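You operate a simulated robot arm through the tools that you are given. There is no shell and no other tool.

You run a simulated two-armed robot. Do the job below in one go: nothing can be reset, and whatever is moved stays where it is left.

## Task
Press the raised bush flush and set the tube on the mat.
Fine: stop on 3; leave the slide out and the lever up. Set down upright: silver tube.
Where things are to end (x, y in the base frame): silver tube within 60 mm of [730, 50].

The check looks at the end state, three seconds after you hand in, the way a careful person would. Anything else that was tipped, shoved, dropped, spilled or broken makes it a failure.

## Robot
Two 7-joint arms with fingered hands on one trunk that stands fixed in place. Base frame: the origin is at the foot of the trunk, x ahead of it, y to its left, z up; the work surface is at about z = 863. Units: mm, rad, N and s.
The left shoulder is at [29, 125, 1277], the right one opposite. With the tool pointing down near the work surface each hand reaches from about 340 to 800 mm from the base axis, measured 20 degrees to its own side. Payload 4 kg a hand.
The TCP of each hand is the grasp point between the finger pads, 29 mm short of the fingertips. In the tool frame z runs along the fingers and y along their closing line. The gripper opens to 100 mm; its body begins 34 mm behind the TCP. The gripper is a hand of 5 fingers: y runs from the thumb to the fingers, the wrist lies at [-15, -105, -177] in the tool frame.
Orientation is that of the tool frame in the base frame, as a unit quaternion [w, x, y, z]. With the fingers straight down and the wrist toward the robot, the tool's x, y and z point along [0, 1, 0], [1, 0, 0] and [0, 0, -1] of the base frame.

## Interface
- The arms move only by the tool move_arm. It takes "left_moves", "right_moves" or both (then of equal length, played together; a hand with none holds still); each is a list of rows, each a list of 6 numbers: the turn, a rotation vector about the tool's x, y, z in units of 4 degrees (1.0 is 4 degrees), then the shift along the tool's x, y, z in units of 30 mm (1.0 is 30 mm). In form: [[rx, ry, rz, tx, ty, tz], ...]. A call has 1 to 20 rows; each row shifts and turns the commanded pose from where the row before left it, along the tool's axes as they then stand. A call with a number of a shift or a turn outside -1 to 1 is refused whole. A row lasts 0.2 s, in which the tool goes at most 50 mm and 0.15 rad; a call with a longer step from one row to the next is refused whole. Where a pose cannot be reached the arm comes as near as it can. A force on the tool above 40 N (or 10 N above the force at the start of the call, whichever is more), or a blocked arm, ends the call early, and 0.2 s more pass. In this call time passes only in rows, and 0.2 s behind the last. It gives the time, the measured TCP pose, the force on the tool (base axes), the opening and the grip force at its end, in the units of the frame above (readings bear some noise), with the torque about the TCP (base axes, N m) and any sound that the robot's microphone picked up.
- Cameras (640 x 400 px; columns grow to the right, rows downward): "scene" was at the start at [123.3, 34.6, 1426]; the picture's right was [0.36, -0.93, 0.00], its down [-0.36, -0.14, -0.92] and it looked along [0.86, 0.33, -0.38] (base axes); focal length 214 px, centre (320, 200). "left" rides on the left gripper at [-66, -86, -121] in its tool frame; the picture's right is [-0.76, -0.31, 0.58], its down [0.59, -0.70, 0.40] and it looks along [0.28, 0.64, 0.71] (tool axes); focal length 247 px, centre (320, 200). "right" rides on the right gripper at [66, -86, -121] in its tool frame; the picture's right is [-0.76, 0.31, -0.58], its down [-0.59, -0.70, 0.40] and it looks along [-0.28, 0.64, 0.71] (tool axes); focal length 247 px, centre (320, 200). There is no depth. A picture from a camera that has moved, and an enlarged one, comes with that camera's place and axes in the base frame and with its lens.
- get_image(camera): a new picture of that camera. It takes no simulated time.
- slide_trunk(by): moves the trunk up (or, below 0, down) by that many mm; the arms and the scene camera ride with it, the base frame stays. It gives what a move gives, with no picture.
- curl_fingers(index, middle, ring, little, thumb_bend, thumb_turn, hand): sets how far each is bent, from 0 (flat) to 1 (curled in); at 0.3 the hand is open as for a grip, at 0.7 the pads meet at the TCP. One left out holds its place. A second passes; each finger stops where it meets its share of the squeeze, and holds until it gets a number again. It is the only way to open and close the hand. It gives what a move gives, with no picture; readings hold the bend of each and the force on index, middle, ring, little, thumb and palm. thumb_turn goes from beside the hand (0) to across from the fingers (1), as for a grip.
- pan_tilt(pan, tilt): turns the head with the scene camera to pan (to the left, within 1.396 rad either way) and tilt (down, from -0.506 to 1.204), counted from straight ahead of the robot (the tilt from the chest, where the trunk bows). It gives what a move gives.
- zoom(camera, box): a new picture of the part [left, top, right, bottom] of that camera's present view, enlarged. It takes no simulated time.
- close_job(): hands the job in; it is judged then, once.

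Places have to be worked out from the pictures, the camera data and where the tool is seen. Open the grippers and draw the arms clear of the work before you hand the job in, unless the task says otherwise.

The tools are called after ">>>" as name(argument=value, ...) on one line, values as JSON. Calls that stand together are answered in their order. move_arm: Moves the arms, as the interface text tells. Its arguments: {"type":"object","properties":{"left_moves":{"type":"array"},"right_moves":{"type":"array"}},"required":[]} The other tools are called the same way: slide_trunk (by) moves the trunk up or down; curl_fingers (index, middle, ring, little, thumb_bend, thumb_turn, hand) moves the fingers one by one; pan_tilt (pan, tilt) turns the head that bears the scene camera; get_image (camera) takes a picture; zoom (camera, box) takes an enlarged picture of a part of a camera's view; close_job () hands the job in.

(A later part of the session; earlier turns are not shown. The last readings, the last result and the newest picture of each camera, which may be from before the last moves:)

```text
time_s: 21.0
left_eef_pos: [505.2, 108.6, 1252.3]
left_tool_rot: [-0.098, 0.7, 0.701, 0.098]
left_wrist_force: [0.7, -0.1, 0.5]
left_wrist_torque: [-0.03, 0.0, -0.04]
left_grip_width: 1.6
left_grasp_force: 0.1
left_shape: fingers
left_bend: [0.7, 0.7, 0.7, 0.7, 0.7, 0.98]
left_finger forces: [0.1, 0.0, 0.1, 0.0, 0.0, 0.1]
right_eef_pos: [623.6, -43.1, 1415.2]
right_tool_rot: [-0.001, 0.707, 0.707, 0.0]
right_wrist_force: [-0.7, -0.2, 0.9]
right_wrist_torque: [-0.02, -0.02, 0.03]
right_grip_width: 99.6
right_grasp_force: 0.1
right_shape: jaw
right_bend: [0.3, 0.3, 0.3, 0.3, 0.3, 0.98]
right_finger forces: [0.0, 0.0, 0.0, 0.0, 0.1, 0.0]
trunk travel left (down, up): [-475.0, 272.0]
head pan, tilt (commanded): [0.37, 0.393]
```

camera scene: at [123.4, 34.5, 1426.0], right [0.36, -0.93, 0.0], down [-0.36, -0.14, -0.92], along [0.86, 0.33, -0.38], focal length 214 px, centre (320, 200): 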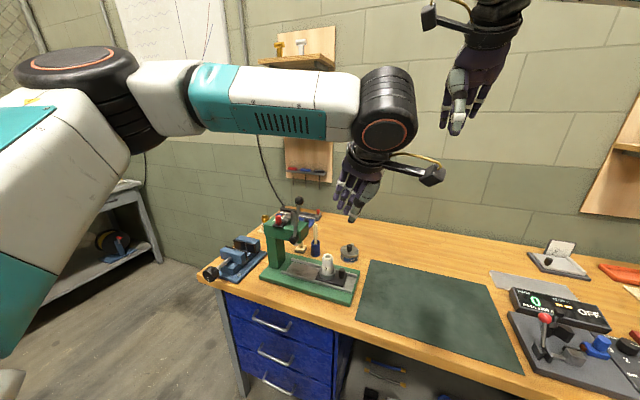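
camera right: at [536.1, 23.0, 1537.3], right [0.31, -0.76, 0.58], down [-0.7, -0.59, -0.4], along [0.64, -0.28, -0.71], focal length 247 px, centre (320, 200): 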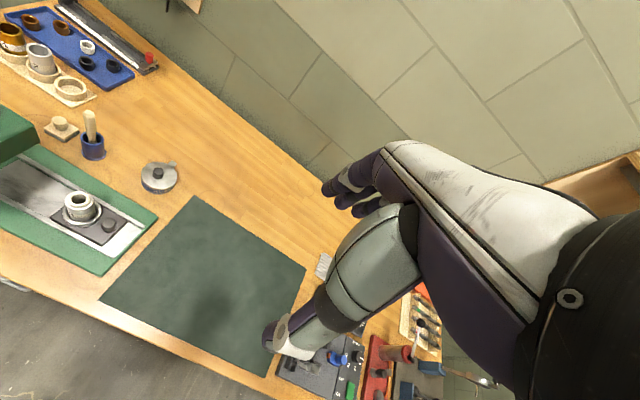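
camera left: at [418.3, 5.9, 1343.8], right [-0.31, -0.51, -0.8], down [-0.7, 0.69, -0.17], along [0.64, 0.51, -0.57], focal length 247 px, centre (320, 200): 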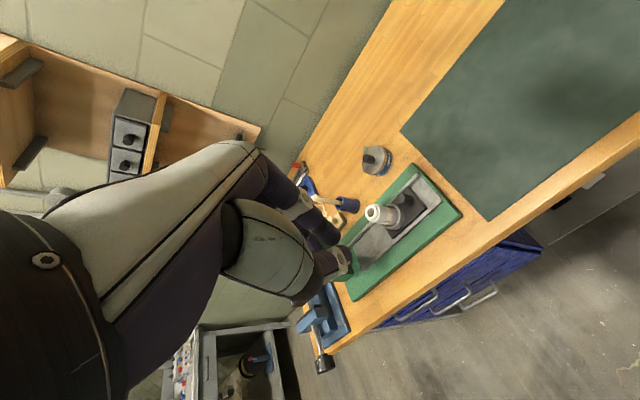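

The commanded pose follows the reached one (now 16° roll). I move the hand forward and down toward the slide's free side and try more roll there.

>>> move_arm(left_moves=[[0, 0, 0, -0.293, 0.5625, 0.748], [0, 0, 0, -0.293, 0.5625, 0.748], [0, 0, 0, -0.293, 0.5625, 0.748], [0, 0, 0, -0.293, 0.5625, 0.748], [0, 0, 0, -0.293, 0.5625, 0.748], [0, 0, 0, -0.293, 0.5625, 0.748], [0, 0, 0, -0.293, 0.5625, 0.748], [0, 0, 0, -0.293, 0.5625, 0.748]])

>>> move_arm(left_moves=[[0, 1, 0, 0, 0, 0], [0, 1, 0, 0, 0, 0], [0, 1, 0, 0, 0, 0], [0, 1, 0, 0, 0, 0], [0, 1, 0, 0, 0, 0]])

>>> get_image(camera="scene")

>>> get_image(camera="left")

```text
time_s: 22.8
left_eef_pos: [594.0, 159.0, 1083.3]
left_tool_rot: [-0.097, 0.7, 0.701, 0.098]
left_wrist_force: [0.0, -0.1, 0.3]
left_wrist_torque: [-0.03, -0.02, 0.01]
left_grip_width: 1.4
left_grasp_force: 0.0
left_shape: fingers
left_bend: [0.7, 0.7, 0.7, 0.7, 0.7, 0.98]
left_finger forces: [0.1, 0.1, 0.0, 0.0, 0.0, 0.0]
left hand out of reach, approached as far as the arm can: row 3, 4, 5, 6, 7, 8
right_eef_pos: [623.1, -42.6, 1414.6]
right_tool_rot: [0.0, 0.707, 0.707, -0.001]
right_wrist_force: [-0.1, 0.1, 0.6]
right_wrist_torque: [0.01, 0.04, 0.02]
right_grip_width: 99.9
right_grasp_force: 0.1
right_shape: jaw
right_bend: [0.3, 0.3, 0.3, 0.3, 0.3, 0.98]
right_finger forces: [0.0, 0.0, 0.1, 0.1, 0.0, 0.0]
trunk travel left (down, up): [-475.0, 272.0]
head pan, tilt (commanded): [0.37, 0.393]
```

```text
time_s: 24.0
left_eef_pos: [568.3, 202.3, 1103.9]
left_tool_rot: [-0.219, 0.672, 0.673, 0.219]
left_wrist_force: [0.3, -0.4, 0.7]
left_wrist_torque: [0.02, 0.02, 0.0]
left_grip_width: 1.2
left_grasp_force: 0.0
left_shape: fingers
left_bend: [0.7, 0.7, 0.7, 0.7, 0.7, 0.98]
left_finger forces: [0.1, 0.0, 0.0, 0.0, 0.0, 0.1]
left hand out of reach, approached as far as the arm can: row 1, 2, 3, 4, 5
right_eef_pos: [623.8, -43.3, 1416.0]
right_tool_rot: [0.0, 0.707, 0.707, 0.0]
right_wrist_force: [1.1, -0.6, 0.4]
right_wrist_torque: [0.01, 0.05, -0.02]
right_grip_width: 99.9
right_grasp_force: 0.0
right_shape: jaw
right_bend: [0.3, 0.3, 0.3, 0.3, 0.3, 0.98]
right_finger forces: [0.0, 0.0, 0.0, 0.0, 0.0, 0.0]
trunk travel left (down, up): [-475.0, 272.0]
head pan, tilt (commanded): [0.37, 0.393]
```

```text
taken
camera scene: at [123.3, 34.6, 1426.0], right [0.36, -0.93, 0.0], down [-0.36, -0.14, -0.92], along [0.86, 0.33, -0.38], focal length 214 px, centre (320, 200)
```

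scene: 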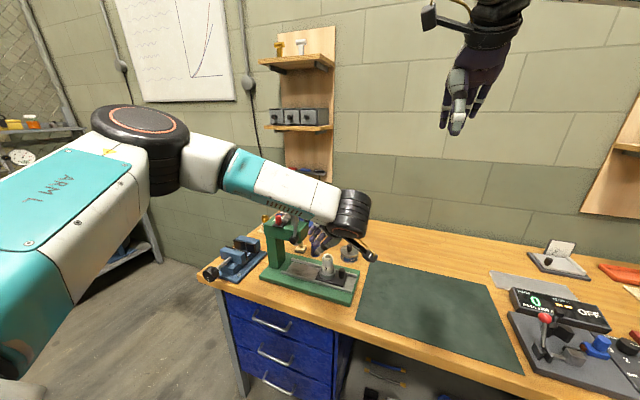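

```text
taken
camera left: at [482.7, 77.4, 1162.2], right [-0.31, -0.27, -0.91], down [-0.7, 0.71, 0.02], along [0.64, 0.65, -0.41], focal length 247 px, centre (320, 200)
```

left: 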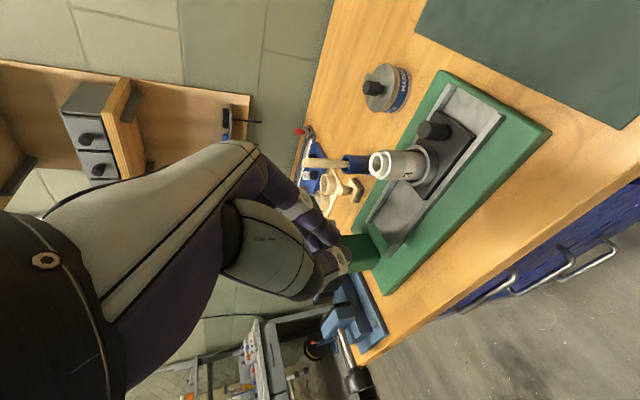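

The left wrist cannot lean that way (the pose drifts), whereas the right arm leans naturally with fingers toward +y. I withdraw the left arm to its start area and will work the slide knob with the right hand.

>>> move_arm(left_moves=[[0, -1, 0, 0, -0.8, 0], [0, -1, 0, 0, -0.8, 0], [0, -1, 0, 0, -0.8, 0], [0, -1, 0, 0, -0.8, 0], [0, -1, 0, 0, -0.8, 0], [0, -1, 0, 0, -0.8, 0], [0, -1, 0, 0, -0.8, 0], [0, -1, 0, 0, -0.8, 0], [0, -1, 0, 0, -0.8, 0], [0, 0, 0, 0.44, 0, -0.918], [0, 0, 0, 0.44, 0, -0.918], [0, 0, 0, 0.44, 0, -0.918], [0, 0, 0, 0.44, 0, -0.918], [0, 0, 0, 0.44, 0, -0.918], [0, 0, 0, 0.44, 0, -0.918], [0, 0, 0, 0.44, 0, -0.918], [0, 0, 0, 0.44, 0, -0.918], [0, 0, 0, 0.44, 0, -0.918]])

>>> get_image(camera="scene")

```text
time_s: 27.8
left_eef_pos: [398.3, 321.8, 1351.5]
left_tool_rot: [-0.001, 0.707, 0.707, -0.001]
left_wrist_force: [1.2, 0.4, 0.4]
left_wrist_torque: [-0.01, 0.01, -0.02]
left_grip_width: 1.4
left_grasp_force: 0.0
left_shape: fingers
left_bend: [0.7, 0.7, 0.7, 0.7, 0.7, 0.98]
left_finger forces: [0.0, 0.0, 0.0, 0.2, 0.0, 0.1]
left hand out of reach, approached as far as the arm can: row 8, 9
right_eef_pos: [623.3, -43.0, 1414.8]
right_tool_rot: [0.0, 0.707, 0.707, 0.0]
right_wrist_force: [-0.5, -0.2, 0.1]
right_wrist_torque: [0.02, 0.03, 0.02]
right_grip_width: 99.8
right_grasp_force: 0.0
right_shape: jaw
right_bend: [0.3, 0.3, 0.3, 0.3, 0.3, 0.98]
right_finger forces: [0.0, 0.0, 0.0, 0.0, 0.0, 0.1]
trunk travel left (down, up): [-475.0, 272.0]
head pan, tilt (commanded): [0.37, 0.393]
```

```text
taken
camera scene: at [123.0, 34.7, 1426.1], right [0.36, -0.93, 0.0], down [-0.36, -0.14, -0.92], along [0.86, 0.33, -0.38], focal length 214 px, centre (320, 200)
```

scene: 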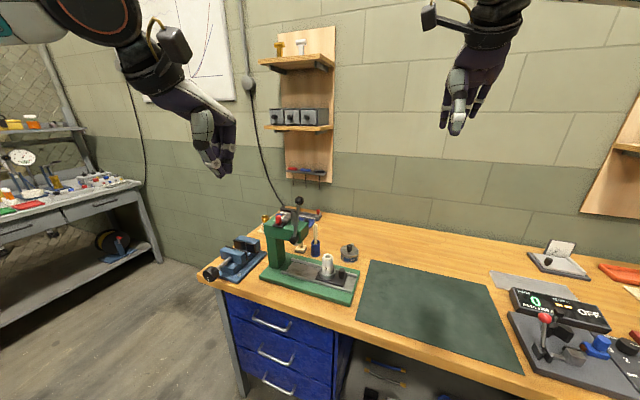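

Left arm is clear. I lower the right hand to a hover in front of the slide's free end and try a 36° roll there.

>>> move_arm(right_moves=[[0, 0, 0, 0.312, 0, 0.925], [0, 0, 0, 0.312, 0, 0.925], [0, 0, 0, 0.312, 0, 0.925], [0, 0, 0, 0.312, 0, 0.925], [0, 0, 0, 0.312, 0, 0.925], [0, 0, 0, 0.312, 0, 0.925], [0, 0, 0, 0.312, 0, 0.925], [0, 0, 0, 0.312, 0, 0.925], [0, 0, 0, 0.312, 0, 0.925], [0, 0, 0, 0.312, 0, 0.925]])

>>> move_arm(right_moves=[[0, 1, 0, 0, 0, 0], [0, 1, 0, 0, 0, 0], [0, 1, 0, 0, 0, 0], [0, 1, 0, 0, 0, 0], [0, 1, 0, 0, 0, 0], [0, 1, 0, 0, 0, 0], [0, 1, 0, 0, 0, 0], [0, 1, 0, 0, 0, 0], [0, 1, 0, 0, 0, 0]])

>>> get_image(camera="scene")

>>> get_image(camera="right")

```text
time_s: 30.0
left_eef_pos: [399.4, 322.9, 1350.7]
left_tool_rot: [0.0, 0.708, 0.706, 0.0]
left_wrist_force: [0.1, 0.7, -0.5]
left_wrist_torque: [0.0, 0.01, -0.04]
left_grip_width: 1.2
left_grasp_force: 0.1
left_shape: fingers
left_bend: [0.7, 0.7, 0.7, 0.7, 0.7, 0.98]
left_finger forces: [0.0, 0.0, 0.1, 0.1, 0.1, 0.0]
right_eef_pos: [624.6, 51.2, 1135.9]
right_tool_rot: [0.0, 0.707, 0.707, 0.0]
right_wrist_force: [-0.5, -0.5, 0.7]
right_wrist_torque: [0.02, 0.03, -0.01]
right_grip_width: 99.7
right_grasp_force: 0.1
right_shape: jaw
right_bend: [0.3, 0.3, 0.3, 0.3, 0.3, 0.98]
right_finger forces: [0.0, 0.0, 0.0, 0.0, 0.1, 0.0]
trunk travel left (down, up): [-475.0, 272.0]
head pan, tilt (commanded): [0.37, 0.393]
```

```text
time_s: 32.0
left_eef_pos: [399.2, 322.4, 1351.8]
left_tool_rot: [0.0, 0.707, 0.707, 0.0]
left_wrist_force: [0.1, 1.1, -1.3]
left_wrist_torque: [0.0, 0.06, -0.02]
left_grip_width: 1.5
left_grasp_force: 0.1
left_shape: fingers
left_bend: [0.7, 0.7, 0.7, 0.7, 0.7, 0.98]
left_finger forces: [0.1, 0.0, 0.0, 0.0, 0.1, 0.1]
right_eef_pos: [623.2, 51.1, 1137.1]
right_tool_rot: [-0.219, 0.672, 0.673, 0.219]
right_wrist_force: [0.1, -0.1, 0.2]
right_wrist_torque: [-0.01, -0.02, 0.0]
right_grip_width: 99.9
right_grasp_force: 0.1
right_shape: jaw
right_bend: [0.3, 0.3, 0.3, 0.3, 0.3, 0.98]
right_finger forces: [0.1, 0.0, 0.0, 0.0, 0.0, 0.0]
trunk travel left (down, up): [-475.0, 272.0]
head pan, tilt (commanded): [0.37, 0.393]
```

```text
taken
camera scene: at [123.3, 34.3, 1426.0], right [0.36, -0.93, 0.0], down [-0.36, -0.14, -0.92], along [0.86, 0.33, -0.38], focal length 214 px, centre (320, 200)
```

scene: 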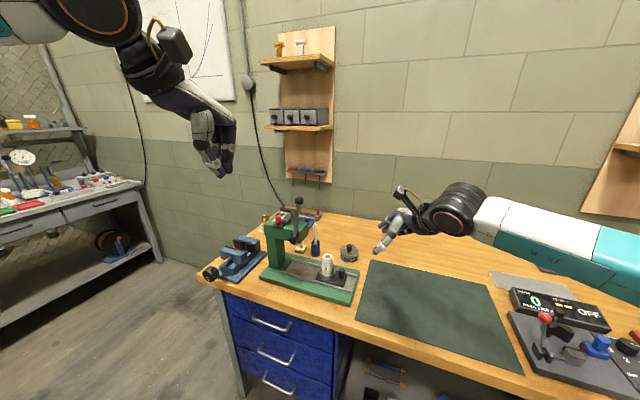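

```text
taken
camera right: at [536.2, 32.9, 1274.7], right [0.31, -0.95, 0.02], down [-0.7, -0.24, -0.67], along [0.64, 0.19, -0.74], focal length 247 px, centre (320, 200)
```

right: 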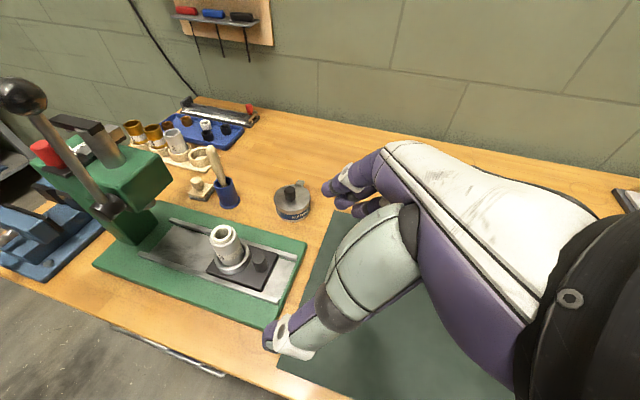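

The right arm takes the 36° roll without trouble. I zoom on the right hand's fingertips and thumb to see how they line up.

>>> zoom(camera="right", box=[240, 140, 420, 370])

>>> zoom(camera="scene", box=[340, 180, 480, 280])

```text
1.74 times, centred on (330, 255) of right
camera zoom: at [536.2, 32.9, 1274.7], right [0.31, -0.95, 0.02], down [-0.7, -0.24, -0.67], along [0.64, 0.19, -0.74], focal length 430 px, centre (303, 104)
```

zoom: 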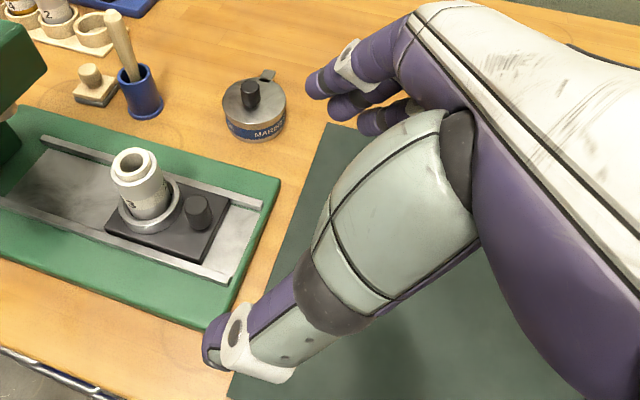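

```text
4.00 times, centred on (410, 230) of scene
camera zoom: at [123.3, 34.3, 1426.0], right [0.36, -0.93, 0.0], down [-0.36, -0.14, -0.92], along [0.86, 0.33, -0.38], focal length 858 px, centre (-40, 80)
```

zoom: 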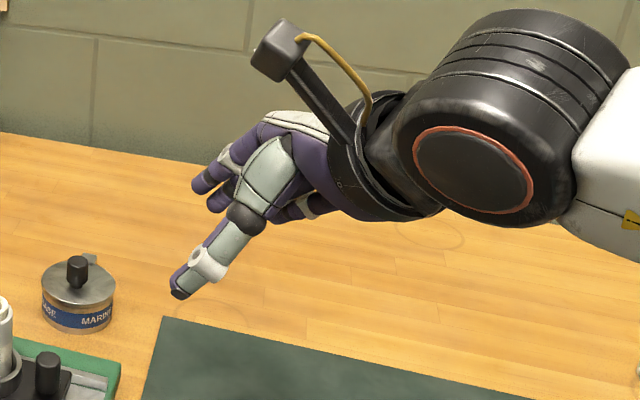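

On the right hand the thumb opposes index and middle, and the hand extends toward −y from the TCP, which suits the slide knob well. I reduce the roll to 28° and lower the trunk 120 mm for more reach.

>>> move_arm(right_moves=[[0, -1, 0, 0, 0, 0], [0, -1, 0, 0, 0, 0]])

>>> slide_trunk(by=-120)

>>> get_image(camera="scene")

>>> get_image(camera="right")

>>> get_image(camera="left")

```text
time_s: 32.6
left_eef_pos: [398.8, 321.7, 1351.7]
left_tool_rot: [0.0, 0.707, 0.707, 0.0]
left_wrist_force: [-0.8, 0.2, 0.0]
left_wrist_torque: [0.01, 0.01, 0.02]
left_grip_width: 1.7
left_grasp_force: 0.1
left_shape: fingers
left_bend: [0.7, 0.7, 0.7, 0.7, 0.7, 0.98]
left_finger forces: [0.0, 0.1, 0.0, 0.1, 0.0, 0.0]
right_eef_pos: [622.4, 51.2, 1137.1]
right_tool_rot: [-0.17, 0.687, 0.686, 0.171]
right_wrist_force: [0.0, -0.3, 0.4]
right_wrist_torque: [0.02, 0.01, 0.05]
right_grip_width: 99.7
right_grasp_force: 0.0
right_shape: jaw
right_bend: [0.3, 0.3, 0.3, 0.3, 0.3, 0.98]
right_finger forces: [0.1, 0.0, 0.1, 0.0, 0.1, 0.0]
trunk travel left (down, up): [-475.0, 272.0]
head pan, tilt (commanded): [0.37, 0.393]
```

```text
time_s: 34.1
left_eef_pos: [398.7, 321.6, 1231.3]
left_tool_rot: [-0.001, 0.707, 0.707, 0.0]
left_wrist_force: [0.3, 0.2, 0.3]
left_wrist_torque: [0.0, -0.02, 0.02]
left_grip_width: 1.6
left_grasp_force: 0.1
left_shape: fingers
left_bend: [0.7, 0.7, 0.7, 0.7, 0.7, 0.98]
left_finger forces: [0.0, 0.0, 0.1, 0.1, 0.0, 0.1]
right_eef_pos: [623.9, 50.5, 1018.3]
right_tool_rot: [-0.17, 0.686, 0.686, 0.172]
right_wrist_force: [0.2, 0.6, 0.6]
right_wrist_torque: [0.01, 0.02, 0.01]
right_grip_width: 99.7
right_grasp_force: 0.0
right_shape: jaw
right_bend: [0.3, 0.3, 0.3, 0.3, 0.3, 0.98]
right_finger forces: [0.1, 0.1, 0.1, 0.0, 0.0, 0.0]
trunk travel left (down, up): [-355.0, 392.0]
head pan, tilt (commanded): [0.37, 0.393]
```

```text
taken
camera scene: at [142.7, 34.6, 1304.6], right [0.36, -0.93, 0.0], down [-0.36, -0.14, -0.92], along [0.86, 0.33, -0.38], focal length 214 px, centre (320, 200)
```

scene: 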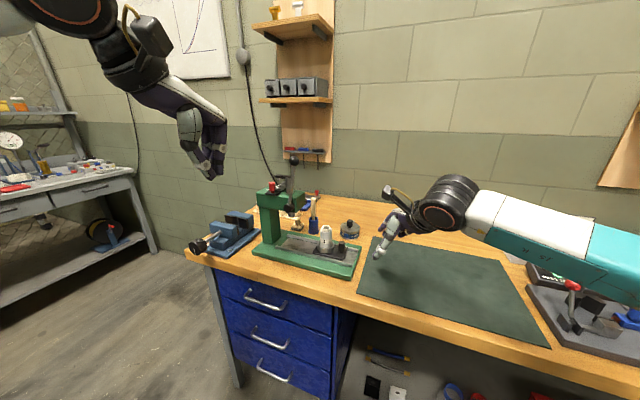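

```text
taken
camera right: at [535.6, 52.3, 1156.6], right [0.31, -0.94, 0.15], down [-0.7, -0.33, -0.63], along [0.64, 0.08, -0.76], focal length 247 px, centre (320, 200)
```

right: 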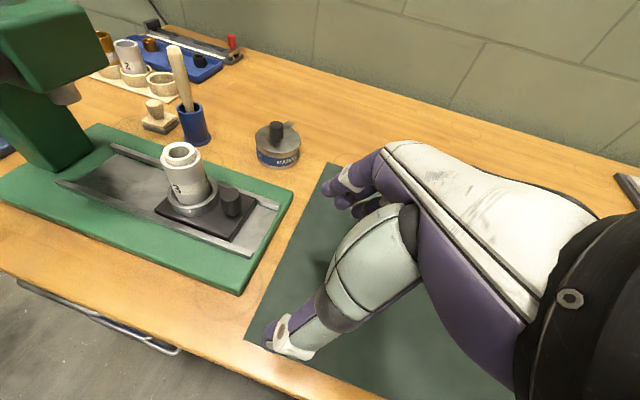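

```text
taken
camera left: at [311.6, 257.0, 1352.7], right [-0.31, -0.76, -0.58], down [-0.7, 0.59, -0.4], along [0.64, 0.28, -0.71], focal length 247 px, centre (320, 200)
```

left: 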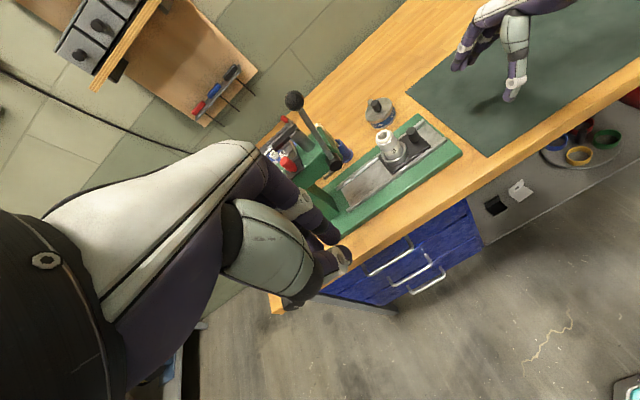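

I bring the right hand to a pre-grasp point about 70 mm back from the slide knob along the tilted approach.

>>> move_arm(right_moves=[[0, 0, 0, 0.507, 0.525, 0.458], [0, 0, 0, 0.507, 0.525, 0.458], [0, 0, 0, 0.507, 0.525, 0.458], [0, 0, 0, 0.507, 0.525, 0.458]])

>>> get_image(camera="right")

>>> zoom(camera="scene", box=[280, 180, 440, 300])

>>> zoom(camera="left", box=[330, 40, 530, 200])

```text
time_s: 35.1
left_eef_pos: [398.3, 322.0, 1231.0]
left_tool_rot: [0.001, 0.708, 0.707, 0.0]
left_wrist_force: [0.2, -0.1, -0.4]
left_wrist_torque: [-0.01, 0.01, -0.01]
left_grip_width: 1.4
left_grasp_force: 0.0
left_shape: fingers
left_bend: [0.7, 0.7, 0.7, 0.7, 0.7, 0.98]
left_finger forces: [0.0, 0.0, 0.0, 0.0, 0.0, 0.0]
right_eef_pos: [688.7, 130.9, 996.1]
right_tool_rot: [-0.171, 0.686, 0.686, 0.171]
right_wrist_force: [-0.8, 0.2, 0.5]
right_wrist_torque: [0.01, -0.01, -0.01]
right_grip_width: 99.8
right_grasp_force: 0.1
right_shape: jaw
right_bend: [0.3, 0.3, 0.3, 0.3, 0.3, 0.98]
right_finger forces: [0.0, 0.0, 0.0, 0.0, 0.0, 0.0]
trunk travel left (down, up): [-355.0, 392.0]
head pan, tilt (commanded): [0.37, 0.393]
```

```text
taken
camera right: at [600.3, 132.0, 1135.9], right [0.31, -0.94, 0.15], down [-0.7, -0.33, -0.63], along [0.64, 0.08, -0.76], focal length 247 px, centre (320, 200)
```

right: 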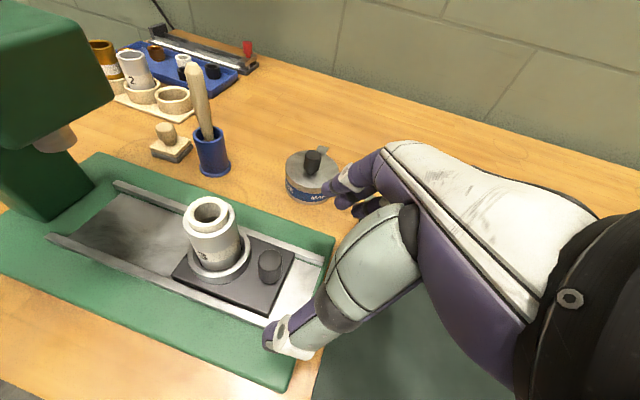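

```text
3.33 times, centred on (360, 240) of scene
camera zoom: at [143.3, 35.3, 1304.3], right [0.36, -0.93, 0.0], down [-0.36, -0.14, -0.92], along [0.86, 0.33, -0.38], focal length 715 px, centre (187, 67)
```

zoom: 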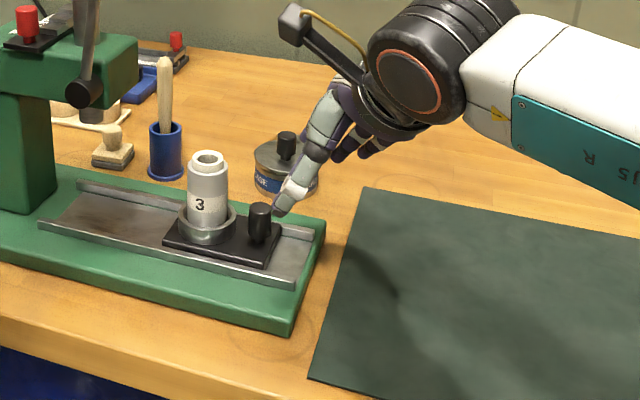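

```text
2.50 times, centred on (430, 120) of left
camera zoom: at [312.4, 257.7, 1352.1], right [-0.31, -0.76, -0.58], down [-0.7, 0.59, -0.4], along [0.64, 0.28, -0.71], focal length 617 px, centre (45, 400)
```

zoom: 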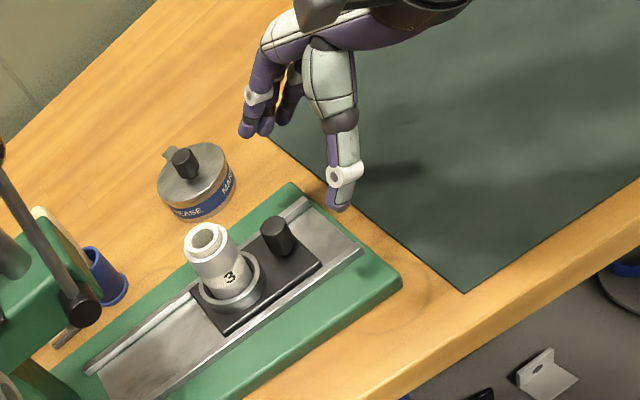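

The approach line looks right: 70 mm along the tool axis ends at about (688, 163, 935), straddling the knob. I advance slowly.

>>> move_arm(right_moves=[[0, 0, 0, 0, 0, 0.4], [0, 0, 0, 0, 0, 0.4], [0, 0, 0, 0, 0, 0.4], [0, 0, 0, 0, 0, 0.4], [0, 0, 0, 0, 0, 0.35], [0, 0, 0, 0, 0, 0.35]])

>>> get_image(camera="right")

>>> zoom(camera="scene", box=[290, 200, 400, 290])

>>> zoom(camera="left", box=[350, 70, 480, 180])

```text
time_s: 36.5
left_eef_pos: [398.4, 322.6, 1231.7]
left_tool_rot: [0.0, 0.707, 0.707, -0.001]
left_wrist_force: [-0.3, 0.1, 0.3]
left_wrist_torque: [0.01, 0.01, -0.01]
left_grip_width: 1.3
left_grasp_force: 0.0
left_shape: fingers
left_bend: [0.7, 0.7, 0.7, 0.7, 0.7, 0.98]
left_finger forces: [0.0, 0.0, 0.0, 0.0, 0.0, 0.1]
right_eef_pos: [686.1, 162.5, 936.3]
right_tool_rot: [-0.172, 0.686, 0.686, 0.17]
right_wrist_force: [-0.1, -0.8, -0.2]
right_wrist_torque: [-0.04, -0.01, 0.02]
right_grip_width: 99.6
right_grasp_force: 0.2
right_shape: jaw
right_bend: [0.3, 0.3, 0.3, 0.3, 0.3, 0.98]
right_finger forces: [0.1, 0.0, 0.0, 0.0, 0.0, 0.0]
trunk travel left (down, up): [-355.0, 392.0]
head pan, tilt (commanded): [0.37, 0.393]
```

```text
taken
camera right: at [598.7, 165.0, 1075.2], right [0.31, -0.94, 0.15], down [-0.7, -0.33, -0.63], along [0.64, 0.08, -0.76], focal length 247 px, centre (320, 200)
```

right: 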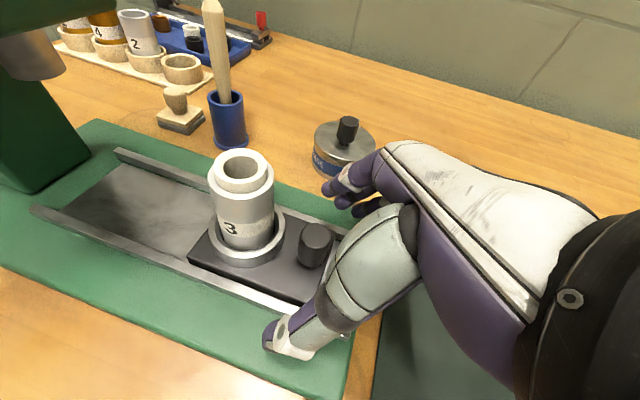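

```text
4.44 times, centred on (345, 245) of scene
camera zoom: at [143.2, 34.9, 1304.4], right [0.36, -0.93, 0.0], down [-0.36, -0.14, -0.92], along [0.86, 0.33, -0.38], focal length 953 px, centre (209, 0)
```

zoom: 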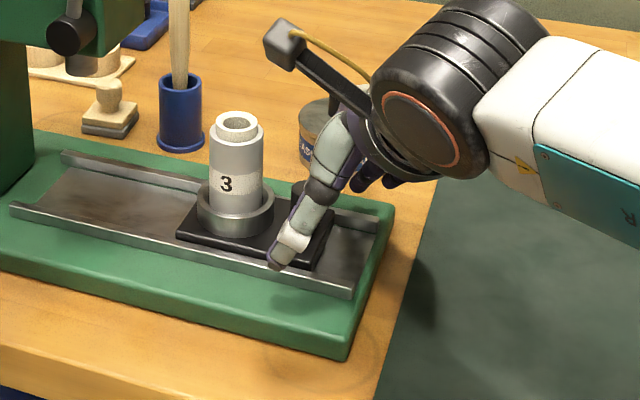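

```text
3.64 times, centred on (415, 125) of left
camera zoom: at [312.3, 257.3, 1352.2], right [-0.31, -0.76, -0.58], down [-0.7, 0.59, -0.4], along [0.64, 0.28, -0.71], focal length 898 px, centre (-26, 473)
```

zoom: 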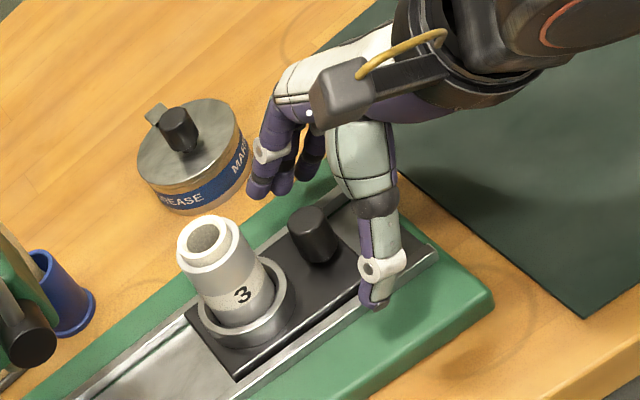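

The knob sits between thumb and fingers. I close thumb, index and middle on it, keeping ring and little open.

>>> curl_fingers(hand="right", index=0.68, middle=0.68, thumb_bend=0.68)

>>> get_image(camera="right")

>>> zoom(camera="left", box=[350, 70, 480, 180])

```text
time_s: 37.5
left_eef_pos: [399.7, 322.3, 1230.6]
left_tool_rot: [0.0, 0.707, 0.707, -0.001]
left_wrist_force: [0.8, -0.2, -0.1]
left_wrist_torque: [-0.02, 0.0, 0.03]
left_grip_width: 1.1
left_grasp_force: 0.1
left_shape: fingers
left_bend: [0.7, 0.7, 0.7, 0.7, 0.7, 0.98]
left_finger forces: [0.1, 0.0, 0.1, 0.1, 0.1, 0.0]
right_eef_pos: [688.4, 161.9, 936.5]
right_tool_rot: [-0.171, 0.686, 0.686, 0.171]
right_wrist_force: [10.0, 1.3, 1.1]
right_wrist_torque: [0.03, -0.19, -0.06]
right_grip_width: 16.0
right_grasp_force: 7.0
right_shape: fingers
right_bend: [0.62, 0.64, 0.3, 0.3, 0.67, 0.97]
right_finger forces: [7.4, 3.7, 0.0, 0.0, 1.4, 0.0]
trunk travel left (down, up): [-355.0, 392.0]
head pan, tilt (commanded): [0.37, 0.393]
```

```text
taken
camera right: at [600.1, 164.5, 1075.4], right [0.31, -0.94, 0.15], down [-0.7, -0.33, -0.63], along [0.64, 0.08, -0.76], focal length 247 px, centre (320, 200)
```

right: 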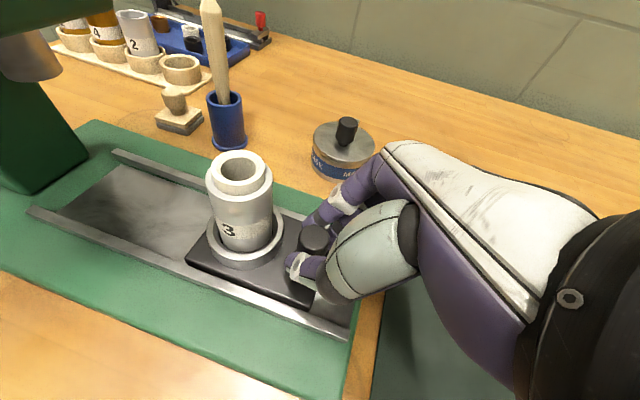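

```text
3.64 times, centred on (415, 125) of left
camera zoom: at [313.4, 257.3, 1352.0], right [-0.31, -0.76, -0.58], down [-0.7, 0.59, -0.4], along [0.64, 0.28, -0.71], focal length 898 px, centre (-26, 473)
```

zoom: 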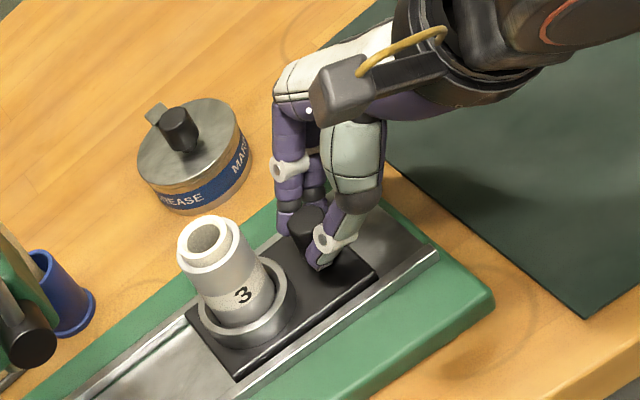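

I have the knob, with more load on the fingers than the thumb, so I shift 2.5 mm in +x to balance and slide about 20 mm in +y as a test.

>>> move_arm(right_moves=[[0, 0, 0, 0, 0.08, 0], [0, 0, 0, 0.147, 0, 0.078], [0, 0, 0, 0.147, 0, 0.078], [0, 0, 0, 0.147, 0, 0.078], [0, 0, 0, 0.147, 0, 0.078]])

>>> get_image(camera="right")

>>> zoom(camera="left", box=[330, 70, 480, 200])

```text
time_s: 38.7
left_eef_pos: [398.9, 321.5, 1232.8]
left_tool_rot: [-0.001, 0.707, 0.707, -0.001]
left_wrist_force: [-0.1, 0.4, -1.0]
left_wrist_torque: [-0.01, -0.05, 0.0]
left_grip_width: 1.6
left_grasp_force: 0.1
left_shape: fingers
left_bend: [0.7, 0.7, 0.7, 0.7, 0.7, 0.98]
left_finger forces: [0.1, 0.1, 0.0, 0.0, 0.0, 0.1]
right_eef_pos: [688.1, 183.2, 937.2]
right_tool_rot: [-0.171, 0.686, 0.686, 0.171]
right_wrist_force: [6.2, -0.3, 0.7]
right_wrist_torque: [0.02, -0.08, -0.04]
right_grip_width: 15.1
right_grasp_force: 5.5
right_shape: fingers
right_bend: [0.64, 0.65, 0.3, 0.3, 0.66, 0.97]
right_finger forces: [5.0, 3.5, 0.1, 0.1, 2.2, 0.0]
trunk travel left (down, up): [-355.0, 392.0]
head pan, tilt (commanded): [0.37, 0.393]
```

```text
taken
camera right: at [601.8, 185.0, 1075.3], right [0.31, -0.94, 0.15], down [-0.7, -0.33, -0.63], along [0.64, 0.08, -0.76], focal length 247 px, centre (320, 200)
```

right: 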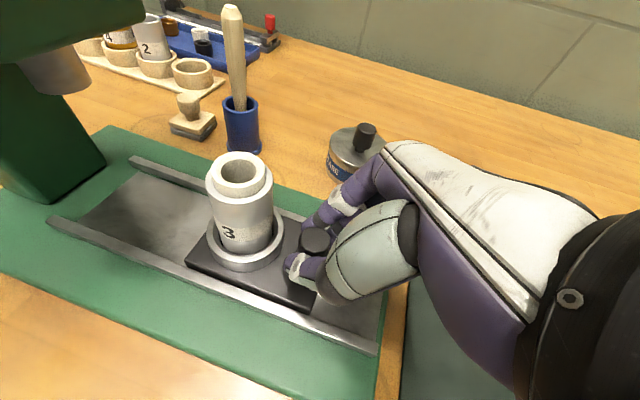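

```text
3.08 times, centred on (405, 135) of left
camera zoom: at [313.0, 257.2, 1352.1], right [-0.31, -0.76, -0.58], down [-0.7, 0.59, -0.4], along [0.64, 0.28, -0.71], focal length 760 px, centre (58, 400)
```

zoom: 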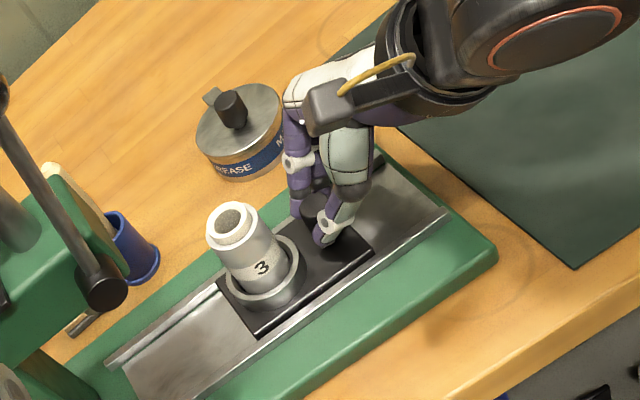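

The slide follows smoothly. I continue another 60 mm in +y, watching force and reach.

>>> move_arm(right_moves=[[0, 0, 0, 0.221, 0, 0.117], [0, 0, 0, 0.221, 0, 0.117], [0, 0, 0, 0.221, 0, 0.117], [0, 0, 0, 0.221, 0, 0.117], [0, 0, 0, 0.221, 0, 0.117], [0, 0, 0, 0.221, 0, 0.117], [0, 0, 0, 0.221, 0, 0.117], [0, 0, 0, 0.221, 0, 0.117]])

>>> get_image(camera="right")

>>> zoom(camera="left", box=[290, 70, 460, 220])

>>> zoom(camera="scene", box=[240, 170, 400, 290])

```text
time_s: 40.5
left_eef_pos: [399.1, 321.9, 1232.2]
left_tool_rot: [0.001, 0.707, 0.707, 0.001]
left_wrist_force: [-0.7, -0.4, 1.1]
left_wrist_torque: [0.02, -0.01, 0.03]
left_grip_width: 1.6
left_grasp_force: 0.1
left_shape: fingers
left_bend: [0.7, 0.7, 0.7, 0.7, 0.7, 0.98]
left_finger forces: [0.1, 0.0, 0.0, 0.0, 0.0, 0.1]
right_eef_pos: [690.1, 241.3, 935.4]
right_tool_rot: [-0.171, 0.686, 0.686, 0.171]
right_wrist_force: [5.1, -1.2, -0.1]
right_wrist_torque: [0.03, -0.09, -0.04]
right_grip_width: 14.4
right_grasp_force: 5.1
right_shape: fingers
right_bend: [0.64, 0.65, 0.3, 0.3, 0.66, 0.97]
right_finger forces: [4.6, 3.8, 0.1, 0.0, 2.1, 0.0]
trunk travel left (down, up): [-355.0, 392.0]
head pan, tilt (commanded): [0.37, 0.393]
```

```text
taken
camera right: at [601.9, 243.9, 1074.9], right [0.31, -0.94, 0.15], down [-0.7, -0.33, -0.63], along [0.64, 0.08, -0.76], focal length 247 px, centre (320, 200)
```

right: 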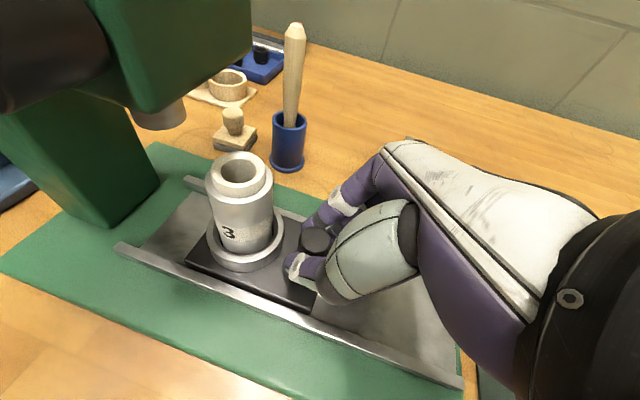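

```text
2.67 times, centred on (375, 145) of left
camera zoom: at [312.8, 257.2, 1352.1], right [-0.31, -0.76, -0.58], down [-0.7, 0.59, -0.4], along [0.64, 0.28, -0.71], focal length 659 px, centre (173, 347)
```

zoom: 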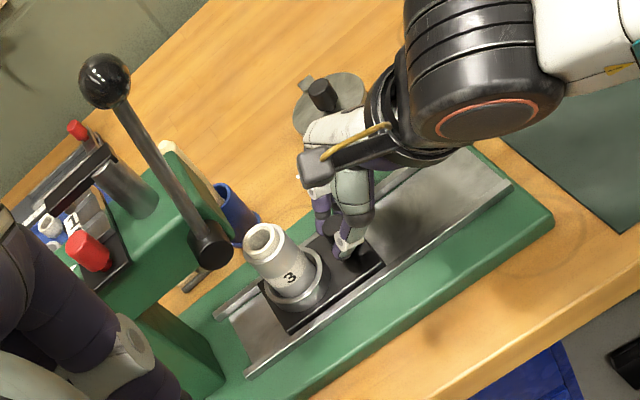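

```text
3.33 times, centred on (320, 230) of scene
camera zoom: at [143.6, 34.9, 1304.3], right [0.36, -0.93, 0.0], down [-0.36, -0.14, -0.92], along [0.86, 0.33, -0.38], focal length 715 px, centre (320, 100)
```

zoom: 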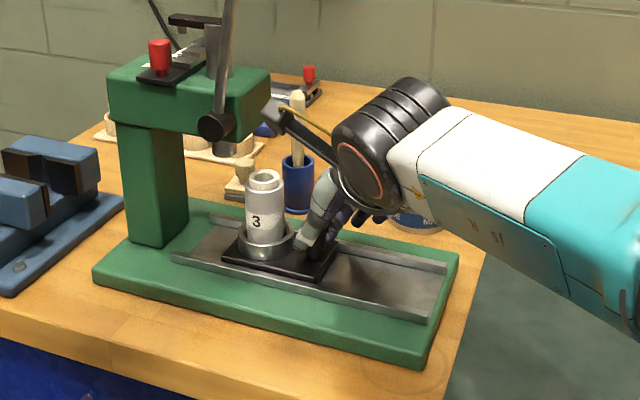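

The slide moves well, but the wrist camera box would come close to the lever hub near the end of travel. I open the fingers, add 12° more roll (which swings the camera 28 mm away), and will regrip.

>>> curl_fingers(hand="right", index=0.4, middle=0.4, thumb_bend=0.4)

>>> move_arm(right_moves=[[0, 1, 0, 0, 0, 0], [0, 1, 0, 0, 0, 0], [0, 1, 0, 0, 0, 0]])

>>> get_image(camera="right")

>>> zoom(camera="scene", box=[240, 170, 400, 290])

>>> zoom(camera="left", box=[290, 70, 460, 220])

```text
time_s: 41.5
left_eef_pos: [398.6, 322.2, 1232.3]
left_tool_rot: [0.0, 0.707, 0.707, -0.001]
left_wrist_force: [-0.6, 0.0, 0.6]
left_wrist_torque: [0.01, -0.04, 0.02]
left_grip_width: 1.3
left_grasp_force: 0.0
left_shape: fingers
left_bend: [0.7, 0.7, 0.7, 0.7, 0.7, 0.98]
left_finger forces: [0.2, 0.0, 0.0, 0.1, 0.0, 0.0]
right_eef_pos: [687.8, 242.3, 937.0]
right_tool_rot: [-0.17, 0.686, 0.687, 0.171]
right_wrist_force: [0.4, -0.3, -0.3]
right_wrist_torque: [0.0, -0.01, 0.0]
right_grip_width: 74.1
right_grasp_force: 0.1
right_shape: fingers
right_bend: [0.4, 0.4, 0.3, 0.3, 0.4, 0.97]
right_finger forces: [0.0, 0.0, 0.0, 0.0, 0.1, 0.1]
trunk travel left (down, up): [-355.0, 392.0]
head pan, tilt (commanded): [0.37, 0.393]
```

```text
time_s: 42.3
left_eef_pos: [398.7, 322.2, 1232.1]
left_tool_rot: [0.001, 0.707, 0.707, 0.001]
left_wrist_force: [-0.1, -0.2, 0.6]
left_wrist_torque: [-0.01, -0.01, -0.05]
left_grip_width: 1.3
left_grasp_force: 0.0
left_shape: fingers
left_bend: [0.7, 0.7, 0.7, 0.7, 0.7, 0.98]
left_finger forces: [0.0, 0.1, 0.0, 0.0, 0.0, 0.0]
right_eef_pos: [687.7, 242.0, 936.6]
right_tool_rot: [-0.242, 0.664, 0.665, 0.243]
right_wrist_force: [-0.6, -0.3, 1.2]
right_wrist_torque: [0.02, 0.0, 0.01]
right_grip_width: 74.4
right_grasp_force: 0.1
right_shape: fingers
right_bend: [0.4, 0.4, 0.3, 0.3, 0.4, 0.98]
right_finger forces: [0.1, 0.0, 0.0, 0.0, 0.1, 0.0]
trunk travel left (down, up): [-355.0, 392.0]
head pan, tilt (commanded): [0.37, 0.393]
```

```text
taken
camera right: at [602.2, 214.4, 1072.7], right [0.31, -0.95, -0.05], down [-0.7, -0.19, -0.68], along [0.64, 0.24, -0.73], focal length 247 px, centre (320, 200)
```

right: 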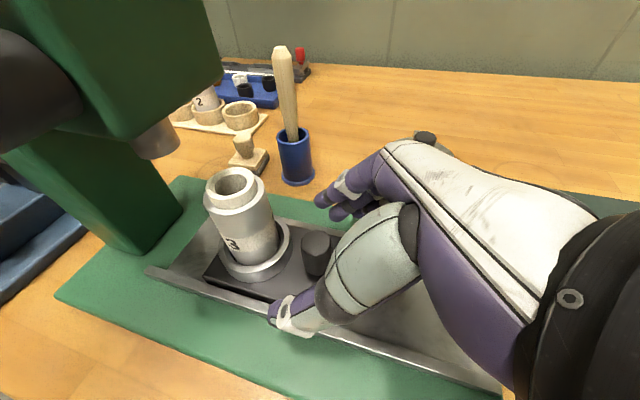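

```text
3.33 times, centred on (320, 230) of scene
camera zoom: at [143.3, 34.5, 1304.4], right [0.36, -0.93, 0.0], down [-0.36, -0.14, -0.92], along [0.86, 0.33, -0.38], focal length 715 px, centre (320, 100)
```

zoom: 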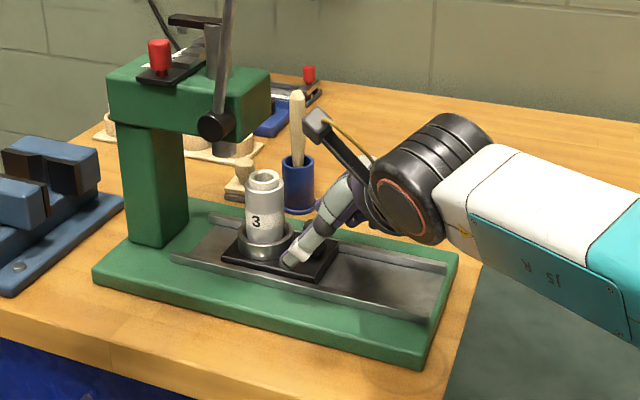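

```text
2.67 times, centred on (375, 145) of left
camera zoom: at [312.4, 256.8, 1352.3], right [-0.31, -0.76, -0.58], down [-0.7, 0.59, -0.4], along [0.64, 0.28, -0.71], focal length 659 px, centre (173, 347)
```

zoom: 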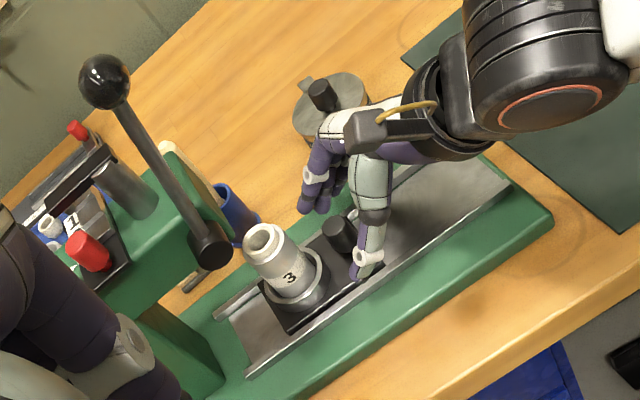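

The camera box is now well clear of the hub. I regrip the knob and push on 25 mm.

>>> curl_fingers(hand="right", index=0.68, middle=0.68, thumb_bend=0.68)

>>> move_arm(right_moves=[[0, 0, 0, 0.16, 0, 0.134], [0, 0, 0, 0.16, 0, 0.134], [0, 0, 0, 0.16, 0, 0.134], [0, 0, 0, 0.16, 0, 0.134]])

>>> get_image(camera="right")

>>> zoom(camera="scene", box=[240, 170, 400, 290])

>>> zoom(camera="left", box=[290, 70, 460, 220])

```text
time_s: 43.3
left_eef_pos: [398.8, 322.3, 1229.9]
left_tool_rot: [0.0, 0.707, 0.707, 0.0]
left_wrist_force: [0.0, -0.2, 0.3]
left_wrist_torque: [-0.02, -0.01, -0.01]
left_grip_width: 1.4
left_grasp_force: 0.0
left_shape: fingers
left_bend: [0.7, 0.7, 0.7, 0.7, 0.7, 0.98]
left_finger forces: [0.0, 0.0, 0.0, 0.1, 0.0, 0.0]
right_eef_pos: [690.1, 242.1, 937.1]
right_tool_rot: [-0.242, 0.666, 0.664, 0.242]
right_wrist_force: [6.3, -0.5, 1.5]
right_wrist_torque: [0.02, -0.08, -0.01]
right_grip_width: 13.2
right_grasp_force: 4.5
right_shape: fingers
right_bend: [0.65, 0.64, 0.3, 0.3, 0.66, 0.97]
right_finger forces: [4.0, 4.2, 0.0, 0.0, 1.7, 0.0]
trunk travel left (down, up): [-355.0, 392.0]
head pan, tilt (commanded): [0.37, 0.393]
```

```text
time_s: 44.3
left_eef_pos: [399.3, 321.1, 1231.7]
left_tool_rot: [0.0, 0.707, 0.707, 0.0]
left_wrist_force: [0.1, 0.9, 0.3]
left_wrist_torque: [0.0, 0.01, -0.05]
left_grip_width: 1.5
left_grasp_force: 0.1
left_shape: fingers
left_bend: [0.7, 0.7, 0.7, 0.7, 0.7, 0.98]
left_finger forces: [0.0, 0.0, 0.0, 0.0, 0.1, 0.1]
right_eef_pos: [689.4, 266.3, 937.2]
right_tool_rot: [-0.243, 0.664, 0.664, 0.241]
right_wrist_force: [8.1, -0.7, 1.7]
right_wrist_torque: [-0.04, -0.15, -0.05]
right_grip_width: 13.2
right_grasp_force: 5.5
right_shape: fingers
right_bend: [0.64, 0.64, 0.3, 0.3, 0.67, 0.97]
right_finger forces: [4.3, 4.7, 0.1, 0.0, 1.4, 0.1]
trunk travel left (down, up): [-355.0, 392.0]
head pan, tilt (commanded): [0.37, 0.393]
```

```text
taken
camera right: at [602.3, 239.3, 1072.4], right [0.31, -0.95, -0.04], down [-0.7, -0.19, -0.68], along [0.64, 0.24, -0.73], focal length 247 px, centre (320, 200)
```

right: 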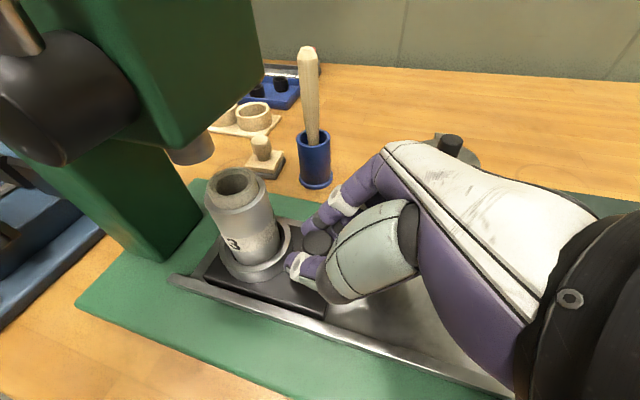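

```text
3.33 times, centred on (320, 230) of scene
camera zoom: at [143.8, 34.7, 1304.3], right [0.36, -0.93, 0.0], down [-0.36, -0.14, -0.92], along [0.86, 0.33, -0.38], focal length 715 px, centre (320, 100)
```

zoom: 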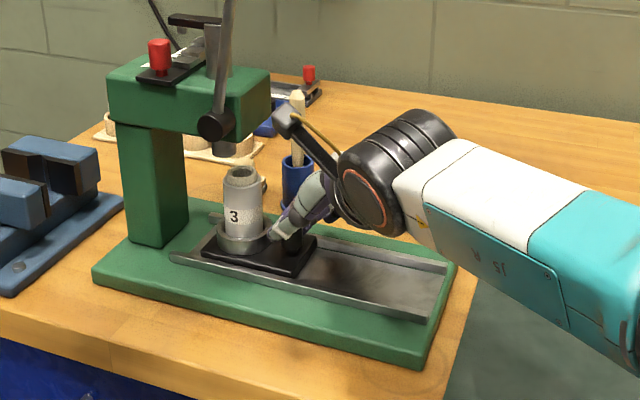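

```text
2.67 times, centred on (375, 145) of left
camera zoom: at [313.0, 257.0, 1352.1], right [-0.31, -0.76, -0.58], down [-0.7, 0.59, -0.4], along [0.64, 0.28, -0.71], focal length 659 px, centre (173, 347)
```

zoom: 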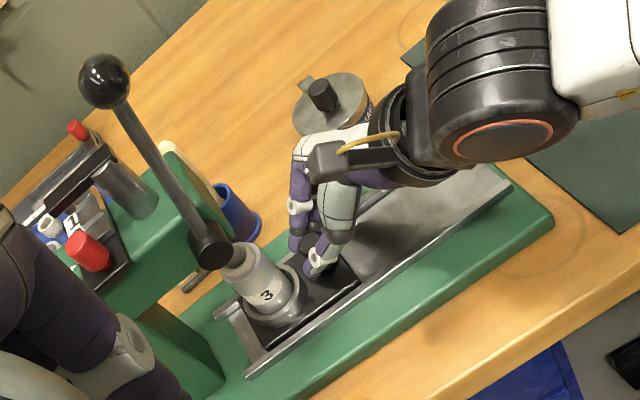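

The slide is close to the in-stop. I continue in 5 mm steps, watching for resistance.

>>> move_arm(right_moves=[[0, 0, 0, 0.128, 0, 0.107], [0, 0, 0, 0.128, 0, 0.107]])

>>> get_image(camera="right")

>>> zoom(camera="scene", box=[250, 190, 350, 270])

>>> zoom(camera="left", box=[330, 130, 440, 220])

```text
time_s: 44.9
left_eef_pos: [399.0, 322.5, 1232.1]
left_tool_rot: [0.0, 0.707, 0.707, -0.001]
left_wrist_force: [-0.4, 0.3, -0.7]
left_wrist_torque: [-0.01, 0.01, -0.04]
left_grip_width: 1.6
left_grasp_force: 0.0
left_shape: fingers
left_bend: [0.7, 0.7, 0.7, 0.7, 0.7, 0.98]
left_finger forces: [0.0, 0.0, 0.1, 0.0, 0.1, 0.0]
right_eef_pos: [689.4, 277.2, 935.7]
right_tool_rot: [-0.242, 0.664, 0.665, 0.243]
right_wrist_force: [8.9, 2.7, 1.7]
right_wrist_torque: [-0.01, -0.18, -0.05]
right_grip_width: 13.5
right_grasp_force: 5.8
right_shape: fingers
right_bend: [0.64, 0.63, 0.3, 0.3, 0.67, 0.97]
right_finger forces: [5.1, 4.8, 0.0, 0.0, 1.3, 0.0]
trunk travel left (down, up): [-355.0, 392.0]
head pan, tilt (commanded): [0.37, 0.393]
```

```text
taken
camera right: at [601.7, 250.5, 1072.4], right [0.31, -0.95, -0.05], down [-0.7, -0.2, -0.68], along [0.64, 0.24, -0.73], focal length 247 px, centre (320, 200)
```

right: 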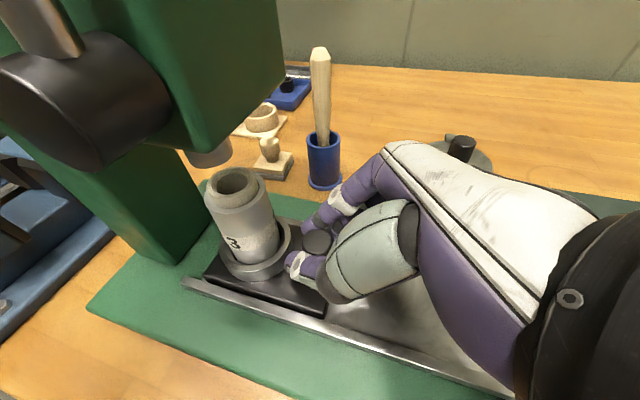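

```text
5.00 times, centred on (300, 230) of scene
camera zoom: at [144.0, 35.0, 1304.3], right [0.36, -0.93, 0.0], down [-0.36, -0.14, -0.92], along [0.86, 0.33, -0.38], focal length 1072 px, centre (420, 50)
```

zoom: 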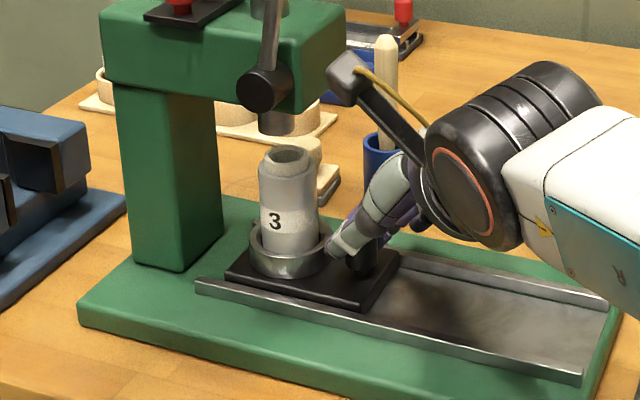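

```text
4.44 times, centred on (385, 175) of left
camera zoom: at [313.2, 257.4, 1352.0], right [-0.31, -0.76, -0.58], down [-0.7, 0.59, -0.4], along [0.64, 0.28, -0.71], focal length 1098 px, centre (31, 311)
```

zoom: 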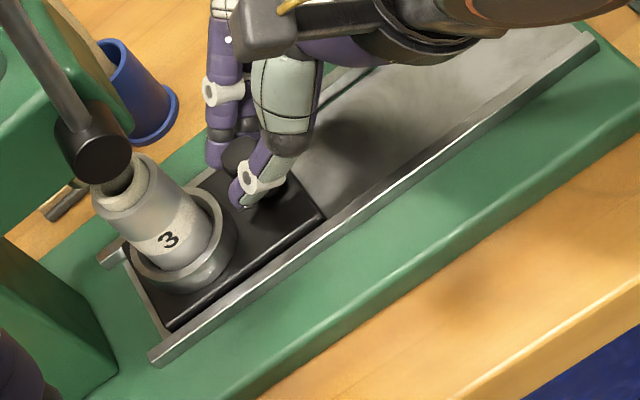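

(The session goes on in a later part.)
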